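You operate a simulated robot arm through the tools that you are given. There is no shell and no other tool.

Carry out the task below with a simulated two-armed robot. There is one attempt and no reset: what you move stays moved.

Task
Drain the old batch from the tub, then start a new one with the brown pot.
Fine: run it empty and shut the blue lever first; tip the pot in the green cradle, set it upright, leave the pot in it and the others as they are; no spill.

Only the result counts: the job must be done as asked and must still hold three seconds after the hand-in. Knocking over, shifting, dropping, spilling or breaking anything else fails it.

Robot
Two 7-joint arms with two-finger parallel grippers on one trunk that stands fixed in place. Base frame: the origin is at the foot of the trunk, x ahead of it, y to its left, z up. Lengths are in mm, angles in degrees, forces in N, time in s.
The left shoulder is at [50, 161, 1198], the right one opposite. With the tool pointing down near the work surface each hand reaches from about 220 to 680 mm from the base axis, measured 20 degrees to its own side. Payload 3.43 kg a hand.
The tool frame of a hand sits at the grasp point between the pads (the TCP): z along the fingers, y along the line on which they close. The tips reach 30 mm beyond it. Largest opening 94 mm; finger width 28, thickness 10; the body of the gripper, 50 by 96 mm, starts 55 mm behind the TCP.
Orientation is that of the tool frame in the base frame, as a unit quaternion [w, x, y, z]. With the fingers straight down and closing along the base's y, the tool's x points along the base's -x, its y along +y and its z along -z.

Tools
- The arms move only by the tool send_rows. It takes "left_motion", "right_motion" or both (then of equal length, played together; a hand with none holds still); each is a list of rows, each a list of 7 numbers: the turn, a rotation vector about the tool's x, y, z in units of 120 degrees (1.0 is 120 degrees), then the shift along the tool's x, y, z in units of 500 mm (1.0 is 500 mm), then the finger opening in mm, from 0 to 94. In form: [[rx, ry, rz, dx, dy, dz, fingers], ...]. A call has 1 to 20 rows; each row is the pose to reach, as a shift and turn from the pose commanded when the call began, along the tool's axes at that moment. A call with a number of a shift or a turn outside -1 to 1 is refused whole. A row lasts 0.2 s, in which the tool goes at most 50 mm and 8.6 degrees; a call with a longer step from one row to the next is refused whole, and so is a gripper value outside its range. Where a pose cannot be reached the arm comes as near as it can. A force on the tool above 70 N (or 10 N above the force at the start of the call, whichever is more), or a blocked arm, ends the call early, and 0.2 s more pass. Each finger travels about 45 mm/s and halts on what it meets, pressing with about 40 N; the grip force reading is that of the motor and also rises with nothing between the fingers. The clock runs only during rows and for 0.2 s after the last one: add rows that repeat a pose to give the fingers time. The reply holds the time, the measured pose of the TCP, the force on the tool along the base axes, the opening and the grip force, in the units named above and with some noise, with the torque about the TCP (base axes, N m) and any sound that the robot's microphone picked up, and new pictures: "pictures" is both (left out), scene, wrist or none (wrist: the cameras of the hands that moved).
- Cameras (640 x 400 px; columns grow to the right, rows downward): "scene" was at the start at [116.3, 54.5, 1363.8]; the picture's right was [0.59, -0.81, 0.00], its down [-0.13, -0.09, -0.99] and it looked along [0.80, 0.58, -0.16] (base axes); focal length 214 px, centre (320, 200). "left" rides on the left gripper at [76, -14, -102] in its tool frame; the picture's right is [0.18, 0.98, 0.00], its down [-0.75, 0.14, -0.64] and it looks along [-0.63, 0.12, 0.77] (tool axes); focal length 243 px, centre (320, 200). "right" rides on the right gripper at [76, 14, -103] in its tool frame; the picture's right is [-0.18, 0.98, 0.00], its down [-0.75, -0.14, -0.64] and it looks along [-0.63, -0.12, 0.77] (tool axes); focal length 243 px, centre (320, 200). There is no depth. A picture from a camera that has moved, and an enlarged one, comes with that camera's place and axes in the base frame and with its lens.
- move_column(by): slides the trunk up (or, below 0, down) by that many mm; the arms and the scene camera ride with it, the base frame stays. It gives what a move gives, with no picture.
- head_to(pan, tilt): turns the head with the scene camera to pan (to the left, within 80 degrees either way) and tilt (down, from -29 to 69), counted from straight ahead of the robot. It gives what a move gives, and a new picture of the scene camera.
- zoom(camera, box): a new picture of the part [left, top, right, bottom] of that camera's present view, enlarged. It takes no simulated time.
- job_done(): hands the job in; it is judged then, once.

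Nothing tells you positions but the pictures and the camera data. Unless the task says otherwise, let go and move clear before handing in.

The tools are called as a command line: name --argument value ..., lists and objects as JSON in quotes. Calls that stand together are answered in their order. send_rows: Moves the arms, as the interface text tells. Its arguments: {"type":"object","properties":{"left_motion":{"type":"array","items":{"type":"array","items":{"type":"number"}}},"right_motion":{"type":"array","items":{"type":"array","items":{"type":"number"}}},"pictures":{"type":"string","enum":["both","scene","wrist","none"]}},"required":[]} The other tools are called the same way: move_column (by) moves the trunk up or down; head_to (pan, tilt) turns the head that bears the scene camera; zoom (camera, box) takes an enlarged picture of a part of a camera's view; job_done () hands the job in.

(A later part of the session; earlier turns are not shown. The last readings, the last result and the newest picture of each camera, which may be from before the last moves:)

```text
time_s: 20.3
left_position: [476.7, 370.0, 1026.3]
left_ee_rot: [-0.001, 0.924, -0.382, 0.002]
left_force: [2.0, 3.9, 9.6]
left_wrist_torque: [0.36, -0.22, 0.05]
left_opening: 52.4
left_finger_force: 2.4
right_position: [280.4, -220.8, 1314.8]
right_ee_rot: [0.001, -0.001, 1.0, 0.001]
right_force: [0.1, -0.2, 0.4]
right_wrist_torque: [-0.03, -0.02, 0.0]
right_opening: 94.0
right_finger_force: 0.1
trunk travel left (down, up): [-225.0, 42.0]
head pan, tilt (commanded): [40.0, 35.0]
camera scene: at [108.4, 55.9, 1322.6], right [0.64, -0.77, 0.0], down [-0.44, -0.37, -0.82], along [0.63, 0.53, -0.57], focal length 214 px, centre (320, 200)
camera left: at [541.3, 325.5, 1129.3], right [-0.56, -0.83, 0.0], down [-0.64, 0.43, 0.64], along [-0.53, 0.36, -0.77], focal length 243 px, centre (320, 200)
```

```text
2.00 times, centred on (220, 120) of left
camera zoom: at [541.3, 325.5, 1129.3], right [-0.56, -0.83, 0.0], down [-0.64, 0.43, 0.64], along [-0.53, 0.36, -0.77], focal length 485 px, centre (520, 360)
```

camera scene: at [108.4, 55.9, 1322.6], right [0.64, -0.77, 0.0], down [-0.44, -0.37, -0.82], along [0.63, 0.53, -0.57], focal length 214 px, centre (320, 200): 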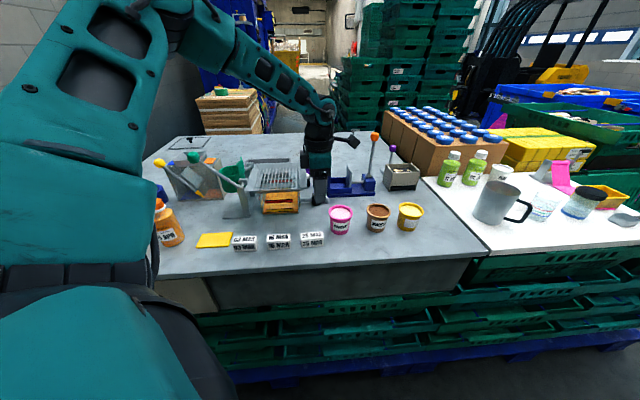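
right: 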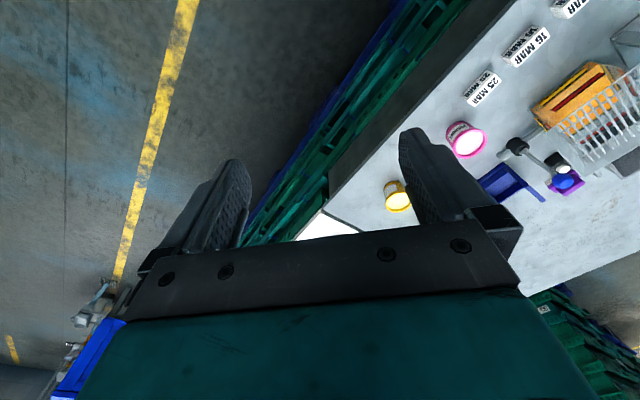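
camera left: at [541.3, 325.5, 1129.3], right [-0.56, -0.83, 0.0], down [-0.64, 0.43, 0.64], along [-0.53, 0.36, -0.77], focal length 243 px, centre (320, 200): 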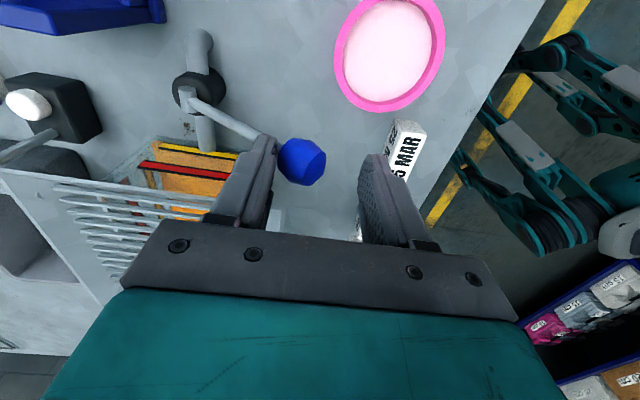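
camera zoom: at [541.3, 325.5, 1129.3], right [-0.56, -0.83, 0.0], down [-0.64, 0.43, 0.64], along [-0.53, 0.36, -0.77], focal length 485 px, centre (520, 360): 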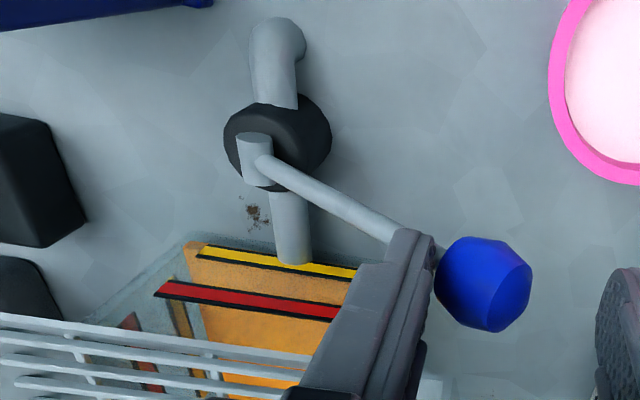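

The tub level is dropping and the lever is near its end stop, so the valve is open. I'll ease off slightly and wait for it to drain.

send_rows --left_motion '[[0, 0, 0, 0, -0.004, -0.004, 50], [0, 0, 0, 0, -0.004, -0.004, 50], [0, 0, 0, 0, -0.004, -0.004, 50], [0, 0, 0, 0, -0.004, -0.004, 50], [0, 0, 0, 0, -0.004, -0.004, 50], [0, 0, 0, 0, -0.004, -0.004, 50], [0, 0, 0, 0, -0.004, -0.004, 50], [0, 0, 0, 0, -0.004, -0.004, 50], [0, 0, 0, 0, -0.004, -0.004, 50], [0, 0, 0, 0, -0.004, -0.004, 50], [0, 0, 0, 0, -0.004, -0.004, 50], [0, 0, 0, 0, -0.004, -0.004, 50], [0, 0, 0, 0, -0.004, -0.004, 50], [0, 0, 0, 0, -0.004, -0.004, 50], [0, 0, 0, 0, -0.004, -0.004, 50], [0, 0, 0, 0, -0.004, -0.004, 50], [0, 0, 0, 0, -0.004, -0.004, 50], [0, 0, 0, 0, -0.004, -0.004, 50], [0, 0, 0, 0, -0.004, -0.004, 50], [0, 0, 0, 0, -0.004, -0.004, 50]]' --pictures "none"

zoom --camera "scene" --box '[240, 150, 350, 220]'

zoom --camera "left" --box '[100, 20, 340, 220]'

```text
time_s: 24.5
left_position: [477.4, 371.8, 1027.4]
left_ee_rot: [0.0, 0.924, -0.382, -0.001]
left_force: [-0.2, -0.3, 0.1]
left_wrist_torque: [-0.04, 0.0, 0.0]
left_opening: 50.1
left_finger_force: 0.0
right_position: [281.7, -220.4, 1314.7]
right_ee_rot: [0.0, -0.001, 1.0, 0.002]
right_force: [-0.2, 0.1, 0.5]
right_wrist_torque: [-0.02, -0.02, 0.01]
right_opening: 94.0
right_finger_force: 0.0
trunk travel left (down, up): [-225.0, 42.0]
head pan, tilt (commanded): [40.0, 35.0]
```

```text
5.71 times, centred on (295, 185) of scene
camera zoom: at [108.9, 56.1, 1322.4], right [0.64, -0.77, 0.0], down [-0.44, -0.37, -0.82], along [0.63, 0.53, -0.57], focal length 1226 px, centre (463, 286)
```

zoom: 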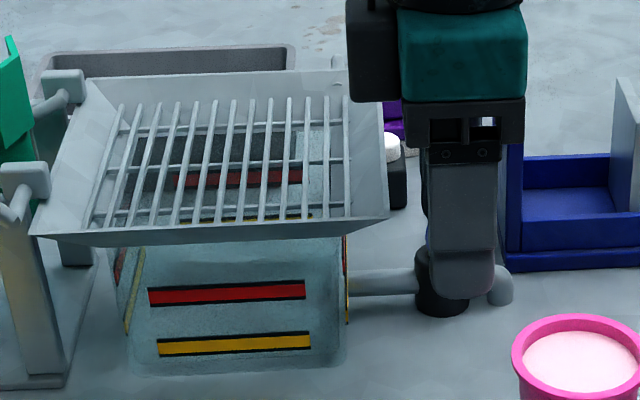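

```text
2.00 times, centred on (220, 120) of left
camera zoom: at [542.5, 327.1, 1130.0], right [-0.56, -0.83, 0.0], down [-0.63, 0.43, 0.64], along [-0.53, 0.36, -0.77], focal length 485 px, centre (520, 360)
```

zoom: 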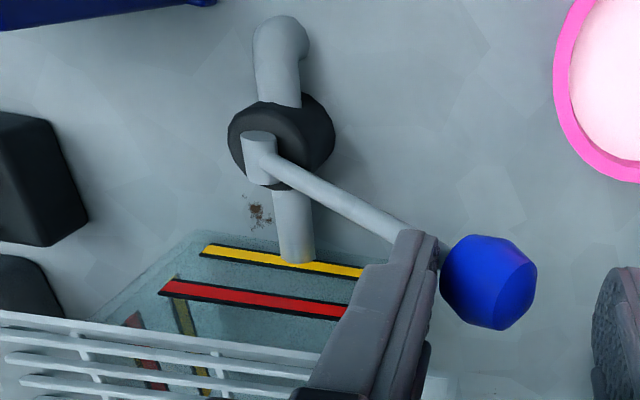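

The tub looks empty. I'll wait a couple more seconds and then check it before shutting the lever.

send_rows --left_motion '[[0, 0, 0, 0, 0, 0, 50], [0, 0, 0, 0, 0, 0, 50], [0, 0, 0, 0, 0, 0, 50], [0, 0, 0, 0, 0, 0, 50], [0, 0, 0, 0, 0, 0, 50], [0, 0, 0, 0, 0, 0, 50], [0, 0, 0, 0, 0, 0, 50], [0, 0, 0, 0, 0, 0, 50], [0, 0, 0, 0, 0, 0, 50], [0, 0, 0, 0, 0, 0, 50], [0, 0, 0, 0, 0, 0, 50], [0, 0, 0, 0, 0, 0, 50], [0, 0, 0, 0, 0, 0, 50]]' --pictures "none"

zoom --camera "scene" --box '[245, 170, 315, 220]'

zoom --camera "left" --box '[120, 100, 300, 220]'

```text
time_s: 27.3
left_position: [477.9, 371.3, 1028.3]
left_ee_rot: [0.001, 0.924, -0.382, 0.0]
left_force: [-0.9, 0.1, -0.5]
left_wrist_torque: [-0.02, -0.02, 0.02]
left_opening: 49.8
left_finger_force: 0.2
right_position: [281.9, -221.2, 1314.3]
right_ee_rot: [0.001, 0.0, 1.0, 0.003]
right_force: [-0.4, 0.0, -0.5]
right_wrist_torque: [0.01, -0.01, 0.0]
right_opening: 93.7
right_finger_force: 0.0
trunk travel left (down, up): [-225.0, 42.0]
head pan, tilt (commanded): [40.0, 35.0]
```

```text
8.00 times, centred on (280, 195) of scene
camera zoom: at [108.9, 56.1, 1322.4], right [0.64, -0.77, 0.0], down [-0.44, -0.37, -0.82], along [0.63, 0.53, -0.57], focal length 1716 px, centre (640, 240)
```

zoom: 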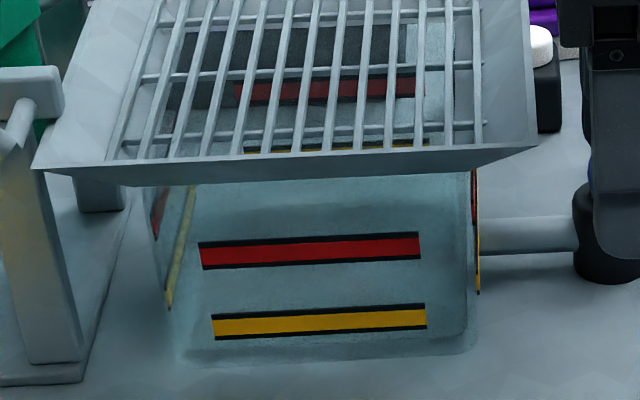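

```text
3.33 times, centred on (210, 160) of left
camera zoom: at [542.5, 327.1, 1130.0], right [-0.56, -0.83, 0.0], down [-0.63, 0.43, 0.64], along [-0.53, 0.36, -0.77], focal length 809 px, centre (687, 333)
```

zoom: 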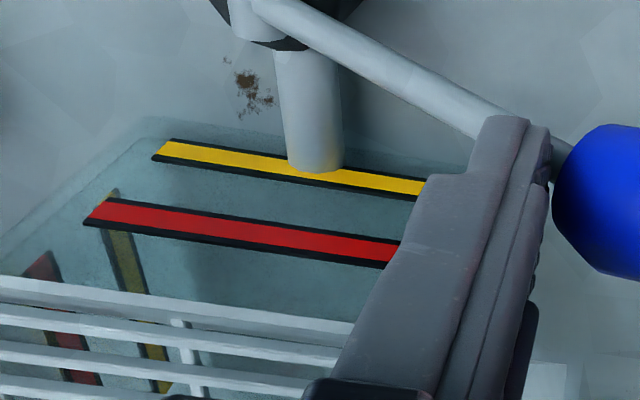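

The tub is empty. Now I'll push the lever back upright with the other finger.

send_rows --left_motion '[[0, 0, 0, 0, -0.02, 0, 50], [0, 0, 0, 0, -0.04, 0, 50], [0, 0, 0, 0, -0.058, -0.023, 50], [0, 0, 0, 0, -0.076, -0.039, 50], [0, 0, 0, 0, -0.096, -0.055, 50], [0, 0, 0, 0, -0.116, -0.067, 50], [0, 0, 0, 0, -0.136, -0.075, 50], [0, 0, 0, 0, -0.156, -0.083, 50], [0, 0, 0, 0, -0.176, -0.087, 50], [0, 0, 0, 0, -0.196, -0.089, 50]]' --pictures "both"

```text
time_s: 29.5
left_position: [546.0, 442.5, 1071.8]
left_ee_rot: [-0.001, 0.924, -0.382, 0.0]
left_force: [-0.7, 0.2, -0.1]
left_wrist_torque: [-0.01, -0.02, -0.03]
left_opening: 50.1
left_finger_force: 0.0
right_position: [281.1, -221.4, 1314.6]
right_ee_rot: [0.0, 0.0, 1.0, 0.001]
right_force: [0.0, -1.3, 0.5]
right_wrist_torque: [0.02, 0.0, -0.01]
right_opening: 94.1
right_finger_force: 0.0
trunk travel left (down, up): [-225.0, 42.0]
head pan, tilt (commanded): [40.0, 35.0]
camera scene: at [109.1, 56.2, 1322.3], right [0.64, -0.77, 0.0], down [-0.44, -0.37, -0.82], along [0.63, 0.53, -0.57], focal length 214 px, centre (320, 200)
camera left: at [611.5, 397.7, 1173.7], right [-0.56, -0.83, 0.0], down [-0.63, 0.43, 0.64], along [-0.53, 0.36, -0.77], focal length 243 px, centre (320, 200)
```

scene: 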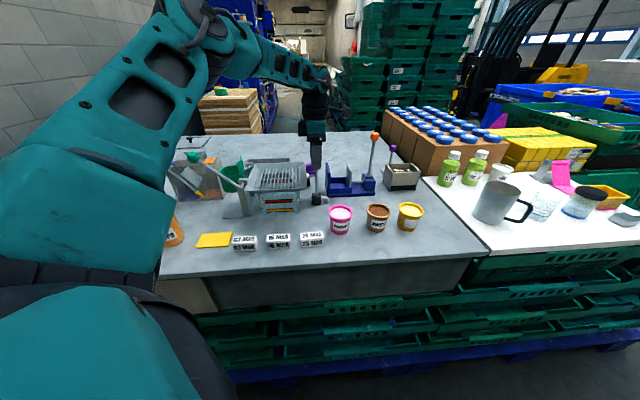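
left: 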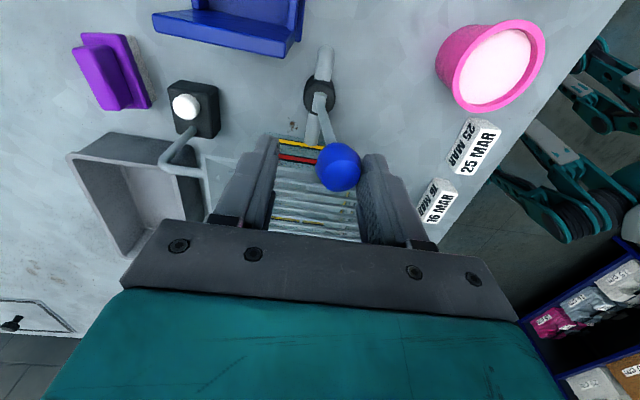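

send_rows --left_motion '[[0, 0, 0, 0, -0.008, 0, 50], [0, 0, 0, 0, -0.014, 0, 50], [0, 0, 0, 0, -0.02, 0, 50], [0, 0, 0, 0, -0.024, 0, 50]]' --pictures "wrist"

```text
time_s: 30.5
left_position: [556.8, 450.1, 1072.8]
left_ee_rot: [0.0, 0.924, -0.382, 0.001]
left_force: [-0.2, -1.1, 0.6]
left_wrist_torque: [0.0, -0.02, 0.01]
left_opening: 50.2
left_finger_force: 0.2
right_position: [280.0, -220.3, 1314.3]
right_ee_rot: [0.001, 0.0, 1.0, 0.002]
right_force: [-0.9, -0.8, -0.2]
right_wrist_torque: [-0.03, 0.02, -0.01]
right_opening: 94.1
right_finger_force: 0.0
trunk travel left (down, up): [-225.0, 42.0]
head pan, tilt (commanded): [40.0, 35.0]
camera left: at [620.6, 405.5, 1174.0], right [-0.56, -0.83, 0.0], down [-0.63, 0.43, 0.64], along [-0.53, 0.36, -0.77], focal length 243 px, centre (320, 200)
```

left: 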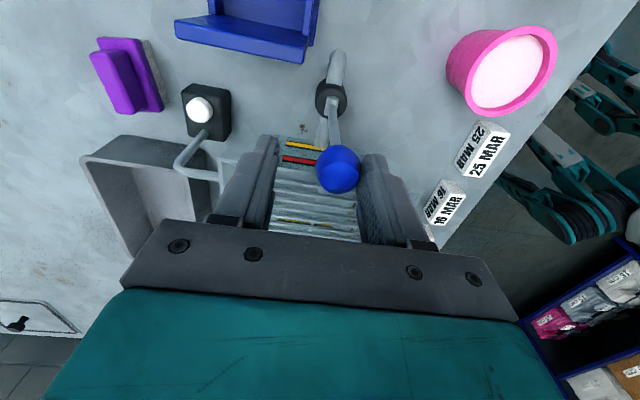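

send_rows --left_motion '[[0, 0, 0, 0, -0.004, 0, 50], [0, 0, 0, 0, -0.008, 0, 50], [0, 0, 0, 0, -0.008, 0, 50]]' --pictures "wrist"

```text
time_s: 31.3
left_position: [557.9, 452.3, 1071.6]
left_ee_rot: [0.001, 0.924, -0.383, -0.001]
left_force: [-5.1, -6.3, -0.9]
left_wrist_torque: [-0.11, 0.08, 0.02]
left_opening: 54.6
left_finger_force: 4.6
right_position: [281.2, -221.3, 1314.6]
right_ee_rot: [0.001, 0.0, 1.0, 0.001]
right_force: [-0.3, -0.2, 0.6]
right_wrist_torque: [-0.02, -0.01, 0.01]
right_opening: 94.0
right_finger_force: 0.1
trunk travel left (down, up): [-225.0, 42.0]
head pan, tilt (commanded): [40.0, 35.0]
camera left: at [622.9, 407.3, 1173.7], right [-0.56, -0.83, 0.0], down [-0.63, 0.43, 0.64], along [-0.53, 0.36, -0.77], focal length 243 px, centre (320, 200)
```

left: 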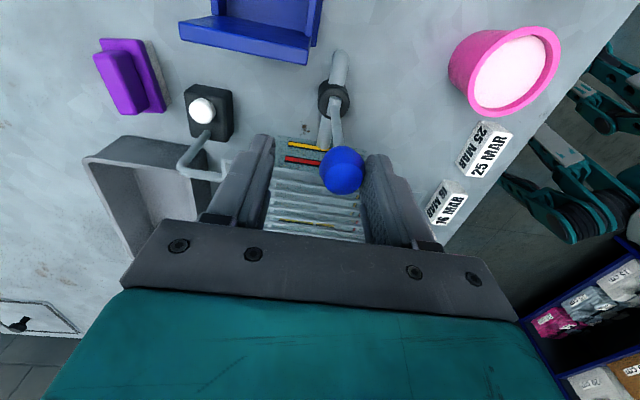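

The lever is back against its upright stop (light resistance), so it is shut. I'll back off, rise clear, and check it.

send_rows --left_motion '[[0, 0, 0, 0, 0.012, 0, 50], [0, 0, 0, 0, 0.026, 0, 50], [0, 0, 0, 0, 0.026, -0.06, 50], [0, 0, 0, 0, 0.026, -0.12, 50], [0, 0, 0, 0, 0.026, -0.18, 60], [0, 0, 0, 0, 0.026, -0.24, 70]]' --pictures "both"

zoom --camera "left" --box '[220, 20, 420, 145]'

zoom --camera "scene" --box '[240, 150, 350, 220]'

```text
time_s: 32.7
left_position: [546.8, 443.8, 1191.4]
left_ee_rot: [0.001, 0.924, -0.382, -0.001]
left_force: [-0.3, 0.6, 0.5]
left_wrist_torque: [-0.03, 0.01, 0.01]
left_opening: 69.9
left_finger_force: 0.0
right_position: [282.4, -220.0, 1315.2]
right_ee_rot: [0.001, 0.0, 1.0, 0.002]
right_force: [0.0, 0.2, 0.8]
right_wrist_torque: [0.01, -0.04, 0.0]
right_opening: 93.9
right_finger_force: 0.0
trunk travel left (down, up): [-225.0, 42.0]
head pan, tilt (commanded): [40.0, 35.0]
camera scene: at [108.9, 56.0, 1322.4], right [0.64, -0.77, 0.0], down [-0.44, -0.37, -0.82], along [0.63, 0.53, -0.57], focal length 214 px, centre (320, 200)
camera left: at [613.2, 399.9, 1294.7], right [-0.56, -0.83, 0.0], down [-0.63, 0.43, 0.64], along [-0.53, 0.36, -0.77], focal length 243 px, centre (320, 200)
```

scene: 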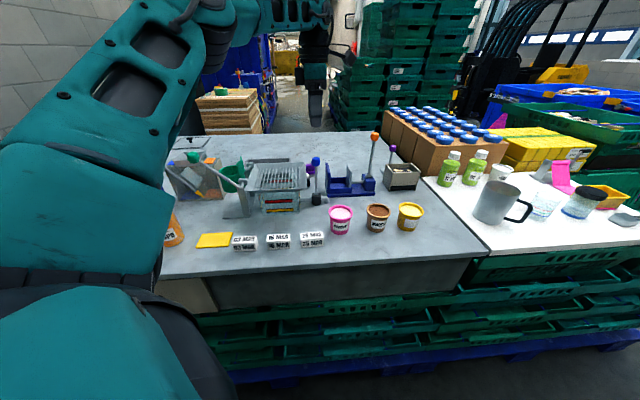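
left: 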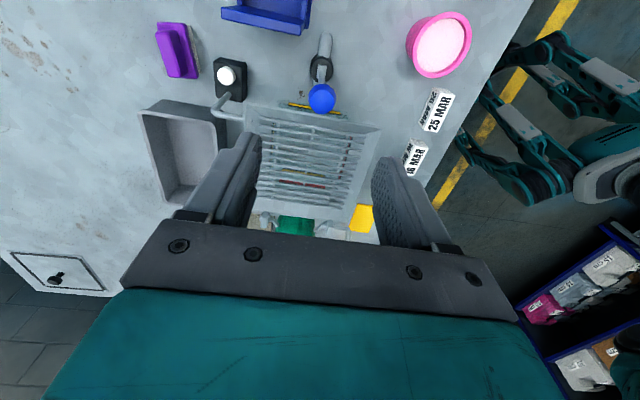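

```text
3.20 times, centred on (320, 82) of left
camera zoom: at [613.2, 399.9, 1294.7], right [-0.56, -0.83, 0.0], down [-0.63, 0.43, 0.64], along [-0.53, 0.36, -0.77], focal length 776 px, centre (320, 576)
```

zoom: 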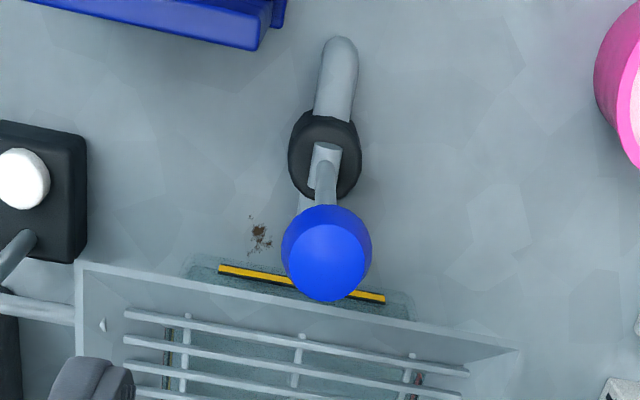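

```text
5.71 times, centred on (295, 185) of scene
camera zoom: at [108.9, 56.0, 1322.4], right [0.64, -0.77, 0.0], down [-0.44, -0.37, -0.82], along [0.63, 0.53, -0.57], focal length 1226 px, centre (463, 286)
```

zoom: 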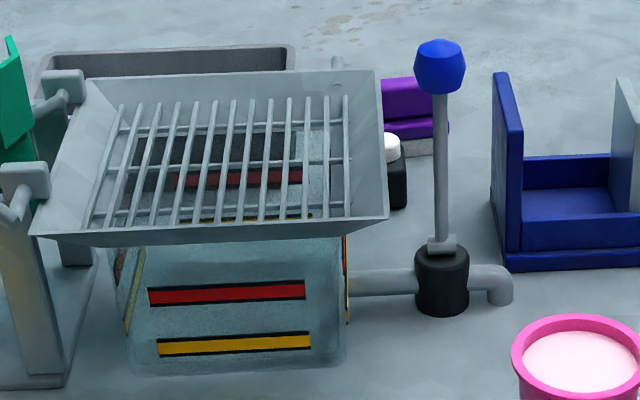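

The lever is upright and the tub is empty. Next I'll go over the brown pot at height, keeping the same hand yaw.

send_rows --left_motion '[[0, 0, 0, 0.042, 0.032, 0, 70], [0, 0, 0, 0.084, 0.064, 0, 75], [0, 0, 0, 0.126, 0.096, 0, 80], [0, 0, 0, 0.168, 0.128, 0, 85], [0, 0, 0, 0.21, 0.16, 0, 90], [0, 0, 0, 0.252, 0.193, 0, 90], [0, 0, 0, 0.294, 0.225, 0, 90], [0, 0, 0, 0.336, 0.257, 0, 90]]' --pictures "both"

```text
time_s: 34.5
left_position: [549.9, 250.2, 1183.4]
left_ee_rot: [0.0, 0.924, -0.382, 0.001]
left_force: [0.0, -0.7, -0.4]
left_wrist_torque: [-0.04, 0.02, -0.02]
left_opening: 89.8
left_finger_force: 0.0
left hand out of reach, approached as far as the arm can: row 6, 7, 8
right_position: [281.5, -220.5, 1314.1]
right_ee_rot: [0.0, 0.0, 1.0, 0.002]
right_force: [-0.3, -0.1, -0.4]
right_wrist_torque: [-0.04, -0.02, 0.01]
right_opening: 94.0
right_finger_force: 0.1
trunk travel left (down, up): [-225.0, 42.0]
head pan, tilt (commanded): [40.0, 35.0]
camera scene: at [108.7, 56.0, 1322.4], right [0.64, -0.77, 0.0], down [-0.44, -0.37, -0.82], along [0.63, 0.53, -0.57], focal length 214 px, centre (320, 200)
camera left: at [613.9, 204.2, 1287.0], right [-0.56, -0.83, 0.0], down [-0.63, 0.43, 0.64], along [-0.53, 0.36, -0.77], focal length 243 px, centre (320, 200)
```

scene: 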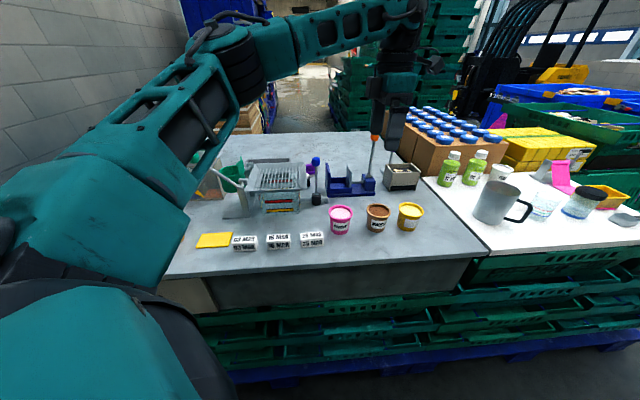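
left: 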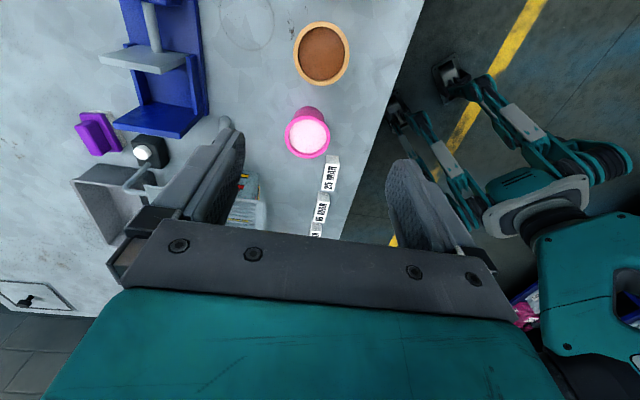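

The brown pot is just beyond what this yaw allows. Since the pot is round, I'll turn the hand partly back for the pickup, keeping high.

send_rows --left_motion '[[0, 0, 0.067, 0, 0, 0, 90], [0, 0, 0.133, 0.01, 0.001, 0, 90], [0, 0, 0.2, 0.02, -0.001, 0, 90], [0, 0, 0.267, 0.035, -0.003, 0, 90], [0, 0, 0.333, 0.0552, -0.006, 0, 90], [0, 0, 0.333, 0.0552, -0.006, 0, 90]]' --pictures "wrist"

```text
time_s: 35.9
left_position: [548.3, 244.7, 1177.8]
left_ee_rot: [-0.001, 0.737, -0.676, 0.0]
left_force: [-0.6, -0.6, 0.0]
left_wrist_torque: [-0.01, 0.02, 0.01]
left_opening: 90.0
left_finger_force: 0.0
left hand out of reach, approached as far as the arm can: row 2, 3, 4, 5, 6
right_position: [281.1, -220.3, 1314.7]
right_ee_rot: [0.001, 0.0, 1.0, 0.002]
right_force: [0.7, -0.6, 0.5]
right_wrist_torque: [0.0, 0.0, -0.01]
right_opening: 93.9
right_finger_force: 0.0
trunk travel left (down, up): [-225.0, 42.0]
head pan, tilt (commanded): [40.0, 35.0]
camera left: at [570.0, 168.1, 1280.5], right [-0.96, -0.27, 0.0], down [-0.21, 0.74, 0.64], along [-0.17, 0.62, -0.77], focal length 243 px, centre (320, 200)
```

left: 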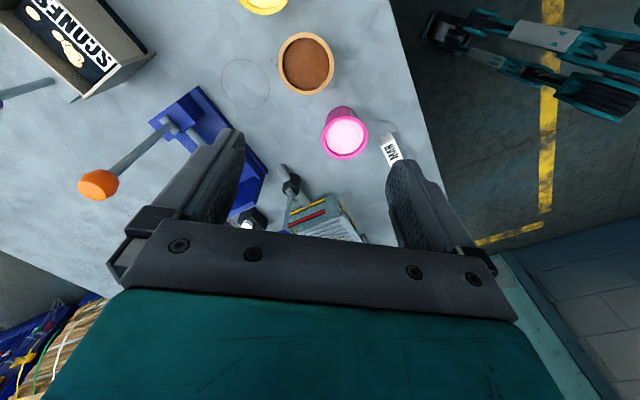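

It is a height limit, since reach grows when lower. I'll lower to just above the pots while turning back to the working yaw, then move over the pot.

send_rows --left_motion '[[0, 0, -0.067, 0, 0, 0.052, 90], [0, 0, -0.133, 0, 0, 0.104, 90], [0, 0, -0.2, 0, 0, 0.156, 90], [0, 0, -0.267, 0, 0, 0.208, 90], [0, 0, -0.333, 0, 0, 0.26, 90], [0, 0, -0.333, 0.014, -0.023, 0.26, 90], [0, 0, -0.333, 0.028, -0.046, 0.26, 90], [0, 0, -0.333, 0.028, -0.046, 0.26, 90]]' --pictures "both"

```text
time_s: 37.7
left_position: [550.5, 240.6, 1047.2]
left_ee_rot: [0.001, 0.924, -0.382, 0.001]
left_force: [-0.3, 0.3, 0.6]
left_wrist_torque: [-0.02, -0.03, -0.01]
left_opening: 90.0
left_finger_force: 0.0
left hand out of reach, approached as far as the arm can: row 6, 7, 8
right_position: [281.8, -222.1, 1315.3]
right_ee_rot: [0.0, 0.001, 1.0, 0.002]
right_force: [-0.5, -0.2, -1.2]
right_wrist_torque: [0.0, 0.04, -0.01]
right_opening: 94.1
right_finger_force: 0.0
trunk travel left (down, up): [-225.0, 42.0]
head pan, tilt (commanded): [40.0, 35.0]
camera scene: at [108.9, 56.1, 1322.4], right [0.64, -0.77, 0.0], down [-0.44, -0.37, -0.82], along [0.63, 0.53, -0.57], focal length 214 px, centre (320, 200)
camera left: at [615.1, 196.2, 1150.6], right [-0.56, -0.83, 0.0], down [-0.63, 0.43, 0.64], along [-0.53, 0.36, -0.77], focal length 243 px, centre (320, 200)
```

scene: 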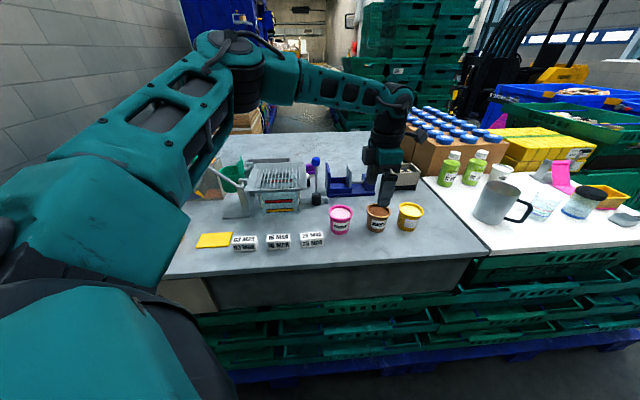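
left: 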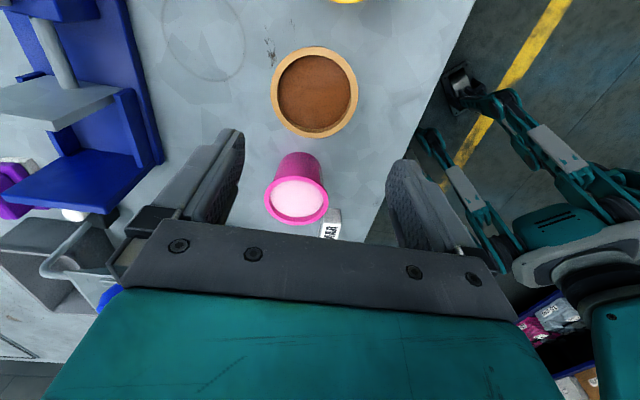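

send_rows --left_motion '[[0, 0, 0.068, 0.02, -0.01, 0, 90], [0, 0, 0.136, 0.041, -0.02, 0, 90], [0, 0, 0.204, 0.041, -0.02, 0, 90], [0, 0, 0.272, 0.041, -0.02, 0, 90], [0, 0, 0.34, 0.041, -0.02, 0, 90], [0, 0, 0.408, 0.041, -0.02, 0, 90], [0, 0, 0.476, 0.041, -0.02, 0, 90], [0, 0, 0.544, 0.041, -0.02, 0, 90], [0, 0, 0.612, 0.041, -0.02, 0, 90], [0, 0, 0.68, 0.041, -0.02, 0, 90], [0, 0, 0.75, 0.041, -0.02, 0, 90]]' --pictures "wrist"

```text
time_s: 40.1
left_position: [552.2, 242.5, 1051.8]
left_ee_rot: [-0.001, -0.381, 0.924, -0.002]
left_force: [0.3, 0.0, -0.5]
left_wrist_torque: [-0.02, 0.0, 0.01]
left_opening: 90.1
left_finger_force: 0.1
left hand out of reach, approached as far as the arm can: row 1, 2, 3, 4, 5, 6, 7, 8, 9, 10, 11
right_position: [281.9, -220.1, 1315.0]
right_ee_rot: [0.001, 0.0, 1.0, 0.002]
right_force: [-0.8, -0.8, -0.5]
right_wrist_torque: [0.0, -0.01, 0.01]
right_opening: 93.9
right_finger_force: 0.0
trunk travel left (down, up): [-225.0, 42.0]
head pan, tilt (commanded): [40.0, 35.0]
camera left: at [509.3, 177.9, 1155.0], right [-0.82, 0.57, 0.0], down [0.43, 0.63, 0.64], along [0.37, 0.53, -0.77], focal length 243 px, centre (320, 200)
```

left: 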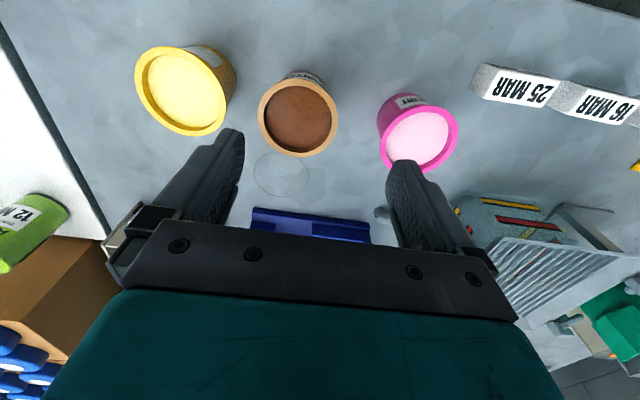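

send_rows --left_motion '[[0, 0, 0.0625, 0.036, 0.025, 0, 90], [0, 0, 0.125, 0.072, 0.05, 0, 90], [0, 0, 0.1875, 0.108, 0.076, 0, 90], [0, 0, 0.25, 0.144, 0.101, 0, 90], [0, 0, 0.3125, 0.18, 0.127, 0, 90], [0, 0, 0.375, 0.216, 0.152, 0, 90]]' --pictures "none"

send_rows --left_motion '[[0, 0, 0, -0.06, 0.005, 0, 90], [0, 0, 0, -0.12, 0.01, 0, 90], [0, 0, 0, -0.18, 0.015, 0, 90], [0, 0, 0, -0.24, 0.02, 0, 90], [0, 0, 0, -0.3, 0.026, 0, 90]]' --pictures "both"

```text
time_s: 41.5
left_position: [421.3, 219.8, 1051.7]
left_ee_rot: [0.001, 0.0, 1.0, 0.0]
left_force: [0.1, -1.2, -0.3]
left_wrist_torque: [0.02, 0.02, -0.01]
left_opening: 90.0
left_finger_force: 0.1
right_position: [281.5, -221.2, 1316.0]
right_ee_rot: [0.001, 0.0, 1.0, 0.001]
right_force: [-1.1, -0.6, 0.4]
right_wrist_torque: [0.03, 0.01, 0.03]
right_opening: 93.8
right_finger_force: 0.0
trunk travel left (down, up): [-225.0, 42.0]
head pan, tilt (commanded): [40.0, 35.0]
```

```text
time_s: 42.7
left_position: [553.1, 243.1, 1055.9]
left_ee_rot: [0.0, -0.001, 1.0, -0.001]
left_force: [-0.4, 0.4, 0.1]
left_wrist_torque: [-0.01, 0.0, 0.01]
left_opening: 90.0
left_finger_force: 0.1
left hand out of reach, approached as far as the arm can: row 5
right_position: [282.0, -220.9, 1313.8]
right_ee_rot: [0.001, 0.0, 1.0, 0.001]
right_force: [0.0, -1.4, -1.0]
right_wrist_torque: [0.0, 0.01, -0.03]
right_opening: 94.0
right_finger_force: 0.1
trunk travel left (down, up): [-225.0, 42.0]
head pan, tilt (commanded): [40.0, 35.0]
camera scene: at [108.6, 56.2, 1322.4], right [0.64, -0.77, 0.0], down [-0.44, -0.37, -0.82], along [0.63, 0.53, -0.57], focal length 214 px, centre (320, 200)
camera left: at [477.3, 227.4, 1157.0], right [-0.19, 0.98, 0.0], down [0.75, 0.14, 0.64], along [0.63, 0.12, -0.77], focal length 243 px, centre (320, 200)
```

scene: 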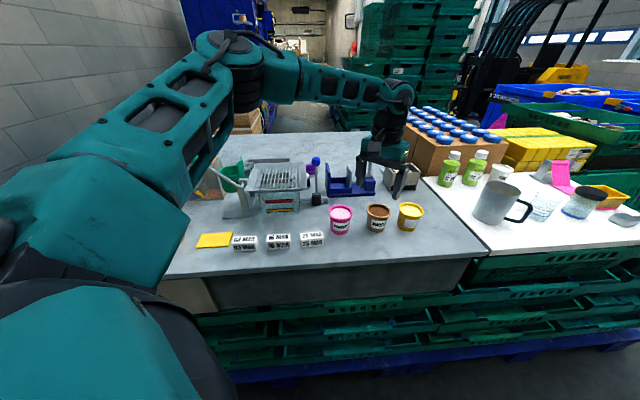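
left: 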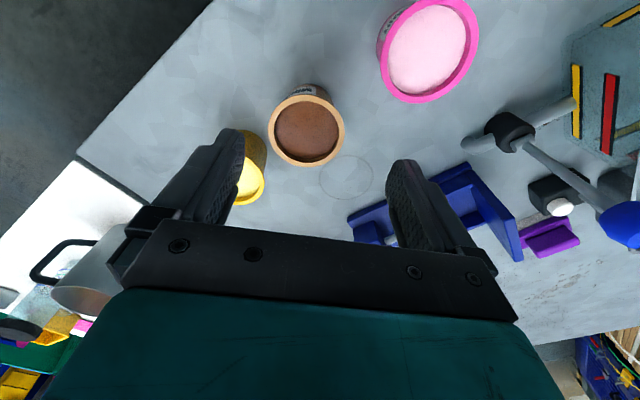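

send_rows --left_motion '[[0, 0, 0, 0, 0, 0.04, 90], [0, 0, 0, 0, 0, 0.08, 90], [0, 0, 0, -0.02, -0.01, 0.11, 90], [0, 0, 0, -0.038, -0.02, 0.11, 90], [0, 0, 0, -0.038, -0.02, 0.11, 90]]' --pictures "wrist"

```text
time_s: 43.9
left_position: [544.0, 248.7, 1011.3]
left_ee_rot: [0.001, -0.001, 1.0, 0.0]
left_force: [0.4, 0.4, -0.6]
left_wrist_torque: [-0.04, -0.02, 0.02]
left_opening: 90.1
left_finger_force: 0.0
left hand out of reach, approached as far as the arm can: row 1, 2, 3, 4, 5
right_position: [281.1, -220.5, 1314.2]
right_ee_rot: [0.001, 0.0, 1.0, 0.002]
right_force: [0.8, 0.1, -0.5]
right_wrist_torque: [0.03, 0.0, -0.02]
right_opening: 93.9
right_finger_force: 0.0
trunk travel left (down, up): [-225.0, 42.0]
head pan, tilt (commanded): [40.0, 35.0]
camera left: at [468.7, 233.7, 1113.6], right [-0.19, 0.98, 0.0], down [0.75, 0.14, 0.64], along [0.63, 0.12, -0.77], focal length 243 px, centre (320, 200)
```

left: 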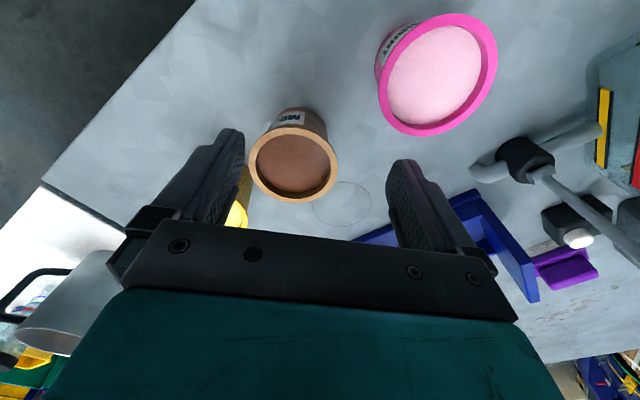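

The limit looks like a joint limit in this arm posture rather than pure distance. I'll test whether tilting the fingers slightly forward gives the extra reach.

send_rows --left_motion '[[0, 0, 0, 0, 0, -0.04, 90], [0, 0, 0, 0, 0, -0.08, 90], [0, -0.0625, 0, -0.01, -0.008, -0.08, 90], [0, -0.125, 0, -0.025, -0.016, -0.08, 90], [0, -0.1667, 0, -0.04, -0.024, -0.08, 90], [0, -0.1667, 0, -0.056, -0.032, -0.08, 90], [0, -0.1667, 0, -0.056, -0.032, -0.08, 90]]' --pictures "both"

```text
time_s: 45.5
left_position: [572.1, 234.0, 1051.1]
left_ee_rot: [0.173, -0.001, 0.985, 0.0]
left_force: [0.4, -0.2, 0.3]
left_wrist_torque: [0.0, 0.01, 0.0]
left_opening: 90.2
left_finger_force: 0.0
right_position: [281.1, -221.2, 1314.8]
right_ee_rot: [0.0, 0.0, 1.0, 0.002]
right_force: [0.0, 0.3, 0.5]
right_wrist_torque: [0.01, 0.04, 0.01]
right_opening: 93.7
right_finger_force: 0.0
trunk travel left (down, up): [-225.0, 42.0]
head pan, tilt (commanded): [40.0, 35.0]
camera scene: at [108.8, 56.1, 1322.4], right [0.64, -0.77, 0.0], down [-0.44, -0.37, -0.82], along [0.63, 0.53, -0.57], focal length 214 px, centre (320, 200)
camera left: at [466.2, 217.7, 1122.2], right [-0.17, 0.98, -0.06], down [0.49, 0.14, 0.86], along [0.86, 0.12, -0.5], focal length 243 px, centre (320, 200)
```

scene: 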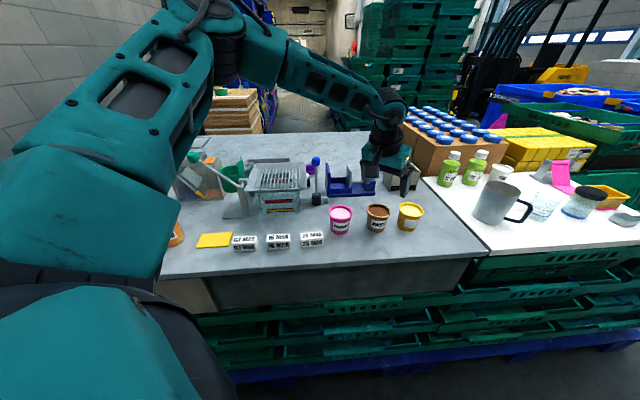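
left: 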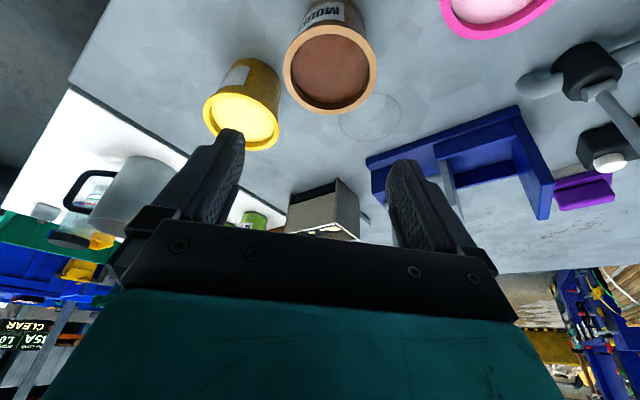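

With a 20° forward tilt the hand reaches right over the pot. I'll look closely at the pot to place the grasp.

zoom --camera "left" --box '[190, 0, 430, 150]'

zoom --camera "scene" --box '[320, 140, 440, 240]'

zoom --camera "scene" --box '[180, 140, 290, 220]'

```text
2.67 times, centred on (310, 75) of left
camera zoom: at [466.2, 217.7, 1122.2], right [-0.17, 0.98, -0.06], down [0.49, 0.14, 0.86], along [0.86, 0.12, -0.5], focal length 647 px, centre (347, 533)
```

zoom: 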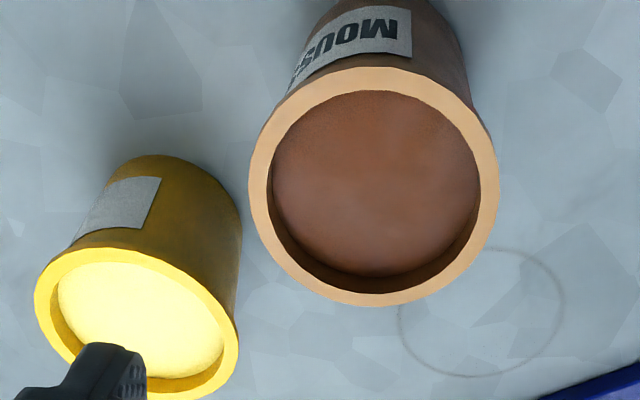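

```text
4.00 times, centred on (380, 190) of scene
camera zoom: at [108.8, 56.1, 1322.4], right [0.64, -0.77, 0.0], down [-0.44, -0.37, -0.82], along [0.63, 0.53, -0.57], focal length 858 px, centre (80, 240)
```

zoom: 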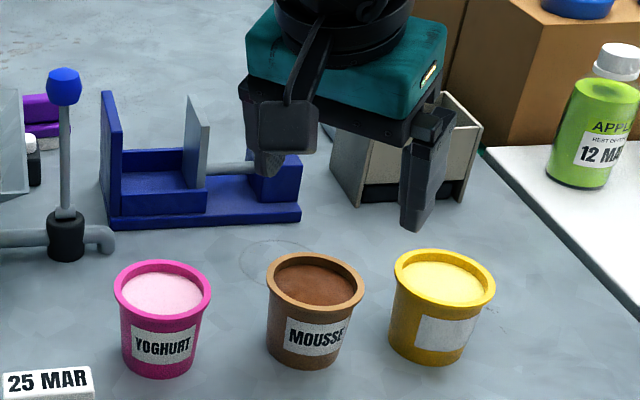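

```text
5.00 times, centred on (235, 180) of scene
camera zoom: at [108.8, 56.1, 1322.4], right [0.64, -0.77, 0.0], down [-0.44, -0.37, -0.82], along [0.63, 0.53, -0.57], focal length 1072 px, centre (745, 300)
```

zoom: 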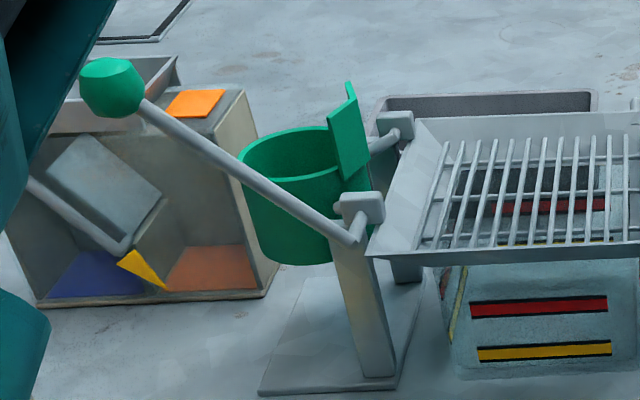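

The brown pot is centred at about (570, 232), its rim top is at z≈952 and its diameter is about 68 mm. I'll reduce the tilt to about 8° so the grip stays nearly vertical, and check that it is still reachable.

send_rows --left_motion '[[0, 0.033, 0, 0.0035, -0.001, -0.0013, 90], [0, 0.067, 0, 0.007, -0.002, -0.0026, 90], [0, 0.1, 0, 0.0103, -0.003, -0.0038, 90], [0, 0.1, 0, 0.0103, -0.003, -0.0038, 90]]' --pictures "wrist"

```text
time_s: 46.5
left_position: [566.1, 230.8, 1052.2]
left_ee_rot: [0.069, -0.001, 0.998, 0.0]
left_force: [0.4, 0.5, -0.2]
left_wrist_torque: [0.02, -0.01, 0.01]
left_opening: 89.9
left_finger_force: 0.1
right_position: [281.5, -221.5, 1314.5]
right_ee_rot: [0.001, 0.0, 1.0, 0.002]
right_force: [-0.5, 0.5, 0.5]
right_wrist_torque: [0.01, 0.01, -0.03]
right_opening: 94.3
right_finger_force: 0.0
trunk travel left (down, up): [-225.0, 42.0]
head pan, tilt (commanded): [40.0, 35.0]
camera left: at [477.2, 216.7, 1142.8], right [-0.18, 0.98, -0.03], down [0.66, 0.14, 0.74], along [0.73, 0.12, -0.67], focal length 243 px, centre (320, 200)
```

left: 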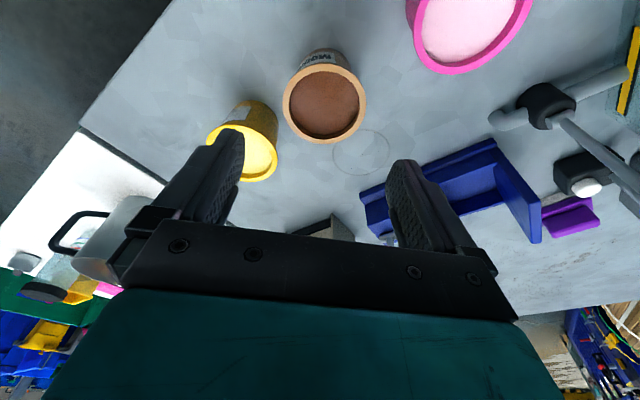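

send_rows --left_motion '[[0, 0.033, 0, -0.003, 0.002, 0, 90], [0, 0.067, 0, -0.006, 0.003, 0, 90], [0, 0.067, 0, -0.006, 0.003, 0, 90]]' --pictures "wrist"

```text
time_s: 47.3
left_position: [552.4, 242.8, 1055.1]
left_ee_rot: [0.0, -0.001, 1.0, -0.001]
left_force: [-1.1, -1.2, -0.3]
left_wrist_torque: [-0.01, -0.01, -0.02]
left_opening: 89.8
left_finger_force: 0.0
left hand out of reach, approached as far as the arm can: row 1, 2, 3
right_position: [281.6, -220.7, 1314.5]
right_ee_rot: [0.001, 0.0, 1.0, 0.002]
right_force: [1.4, -0.2, -0.4]
right_wrist_torque: [-0.04, 0.0, 0.04]
right_opening: 93.9
right_finger_force: 0.0
trunk travel left (down, up): [-225.0, 42.0]
head pan, tilt (commanded): [40.0, 35.0]
camera left: at [477.4, 227.4, 1158.1], right [-0.19, 0.98, 0.0], down [0.75, 0.14, 0.64], along [0.63, 0.12, -0.77], focal length 243 px, centre (320, 200)
```

left: 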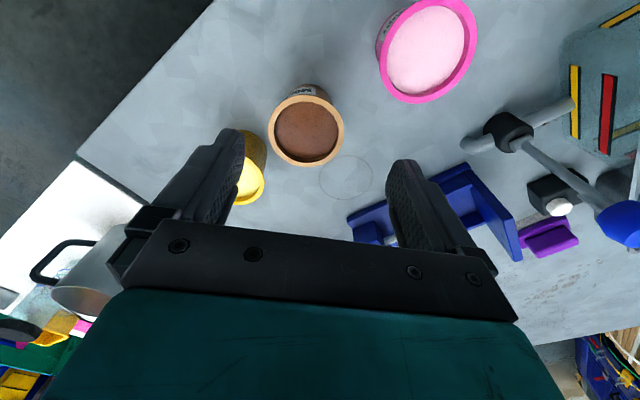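

send_rows --left_motion '[[0, -0.033, 0, -0.01, -0.01, 0, 90], [0, -0.067, 0, -0.02, -0.0206, 0, 90], [0, -0.067, 0, -0.0284, -0.0206, 0.006, 90], [0, -0.067, 0, -0.0284, -0.0206, 0.006, 90]]' --pictures "wrist"

```text
time_s: 48.3
left_position: [566.1, 231.4, 1052.5]
left_ee_rot: [0.071, -0.001, 0.997, 0.0]
left_force: [0.1, 0.0, 0.2]
left_wrist_torque: [0.0, 0.0, 0.01]
left_opening: 89.9
left_finger_force: 0.2
right_position: [281.7, -220.7, 1314.1]
right_ee_rot: [0.001, 0.0, 1.0, 0.002]
right_force: [-0.3, -0.1, -0.2]
right_wrist_torque: [0.01, 0.0, -0.02]
right_opening: 93.9
right_finger_force: 0.0
trunk travel left (down, up): [-225.0, 42.0]
head pan, tilt (commanded): [40.0, 35.0]
camera left: at [477.9, 216.3, 1143.3], right [-0.18, 0.98, -0.03], down [0.66, 0.14, 0.74], along [0.73, 0.12, -0.67], focal length 243 px, centre (320, 200)
```

left: 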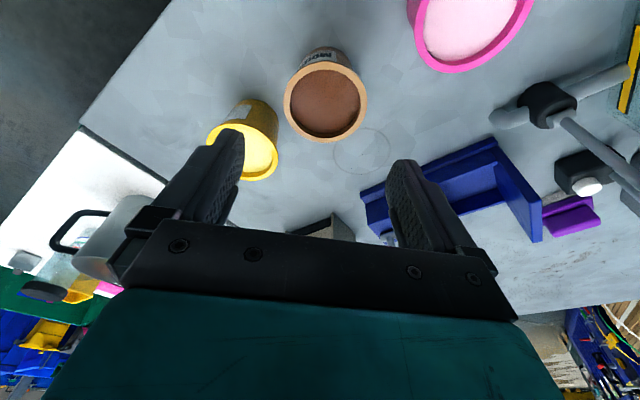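

The hand is aligned above the brown pot. I'll descend straight with the trunk so the arm posture is kept, first part way.

move_column --by -60

zoom --camera "left" --box '[160, 0, 480, 240]'

zoom --camera "scene" --box '[320, 80, 460, 240]'

```text
time_s: 49.3
left_position: [567.6, 231.3, 991.7]
left_ee_rot: [0.069, -0.001, 0.998, 0.0]
left_force: [-0.2, 0.1, 0.5]
left_wrist_torque: [0.02, -0.01, -0.02]
left_opening: 90.2
left_finger_force: 0.1
right_position: [281.0, -221.0, 1255.7]
right_ee_rot: [0.001, 0.001, 1.0, 0.001]
right_force: [0.0, 0.0, 0.1]
right_wrist_torque: [-0.01, 0.0, -0.02]
right_opening: 94.0
right_finger_force: 0.0
trunk travel left (down, up): [-165.0, 102.0]
head pan, tilt (commanded): [40.0, 35.0]
```

```text
1.67 times, centred on (320, 120) of left
camera zoom: at [477.8, 216.4, 1083.3], right [-0.18, 0.98, -0.03], down [0.66, 0.14, 0.74], along [0.73, 0.12, -0.67], focal length 404 px, centre (320, 333)
```

zoom: 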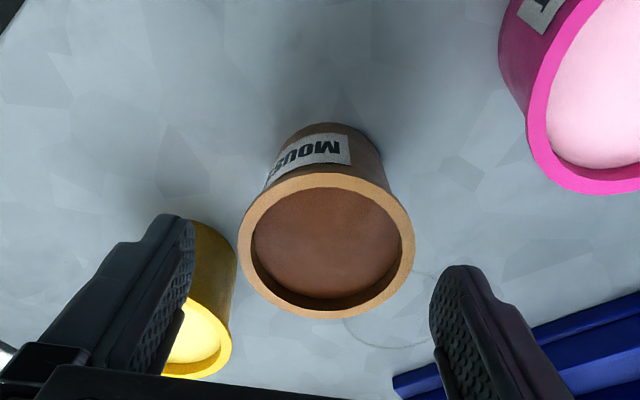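

```text
2.50 times, centred on (390, 160) of scene
camera zoom: at [108.7, 56.2, 1262.4], right [0.64, -0.77, 0.0], down [-0.44, -0.37, -0.82], along [0.63, 0.53, -0.57], focal length 536 px, centre (145, 300)
```

zoom: 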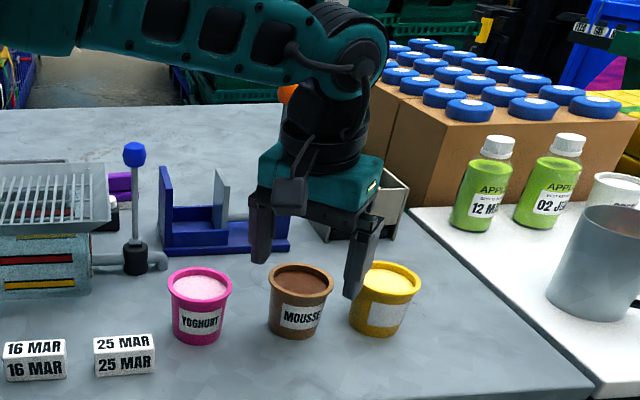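

move_column --by -18

zoom --camera "left" --box '[160, 0, 480, 240]'

zoom --camera "scene" --box '[340, 120, 440, 220]'

```text
time_s: 50.0
left_position: [566.4, 231.8, 974.1]
left_ee_rot: [0.069, -0.001, 0.998, 0.0]
left_force: [-0.7, -0.5, -0.4]
left_wrist_torque: [-0.02, 0.03, 0.0]
left_opening: 89.8
left_finger_force: 0.0
right_position: [281.5, -221.2, 1236.9]
right_ee_rot: [0.001, -0.001, 1.0, 0.002]
right_force: [-0.7, -0.1, -0.9]
right_wrist_torque: [0.0, -0.03, 0.0]
right_opening: 94.1
right_finger_force: 0.1
trunk travel left (down, up): [-147.0, 120.0]
head pan, tilt (commanded): [40.0, 35.0]
```

```text
1.67 times, centred on (320, 120) of left
camera zoom: at [477.8, 216.4, 1065.3], right [-0.18, 0.98, -0.03], down [0.66, 0.14, 0.74], along [0.73, 0.12, -0.67], focal length 404 px, centre (320, 333)
```

zoom: 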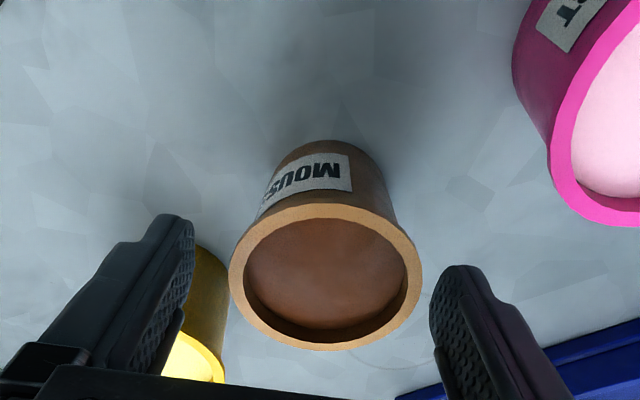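

```text
4.00 times, centred on (390, 170) of scene
camera zoom: at [108.7, 56.2, 1244.4], right [0.64, -0.77, 0.0], down [-0.44, -0.37, -0.82], along [0.63, 0.53, -0.57], focal length 858 px, centre (40, 320)
```

zoom: 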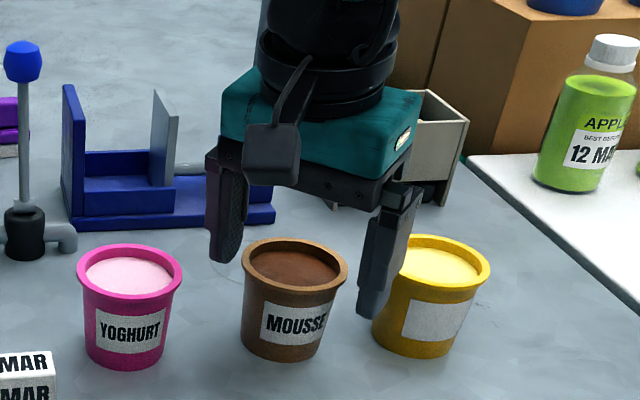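

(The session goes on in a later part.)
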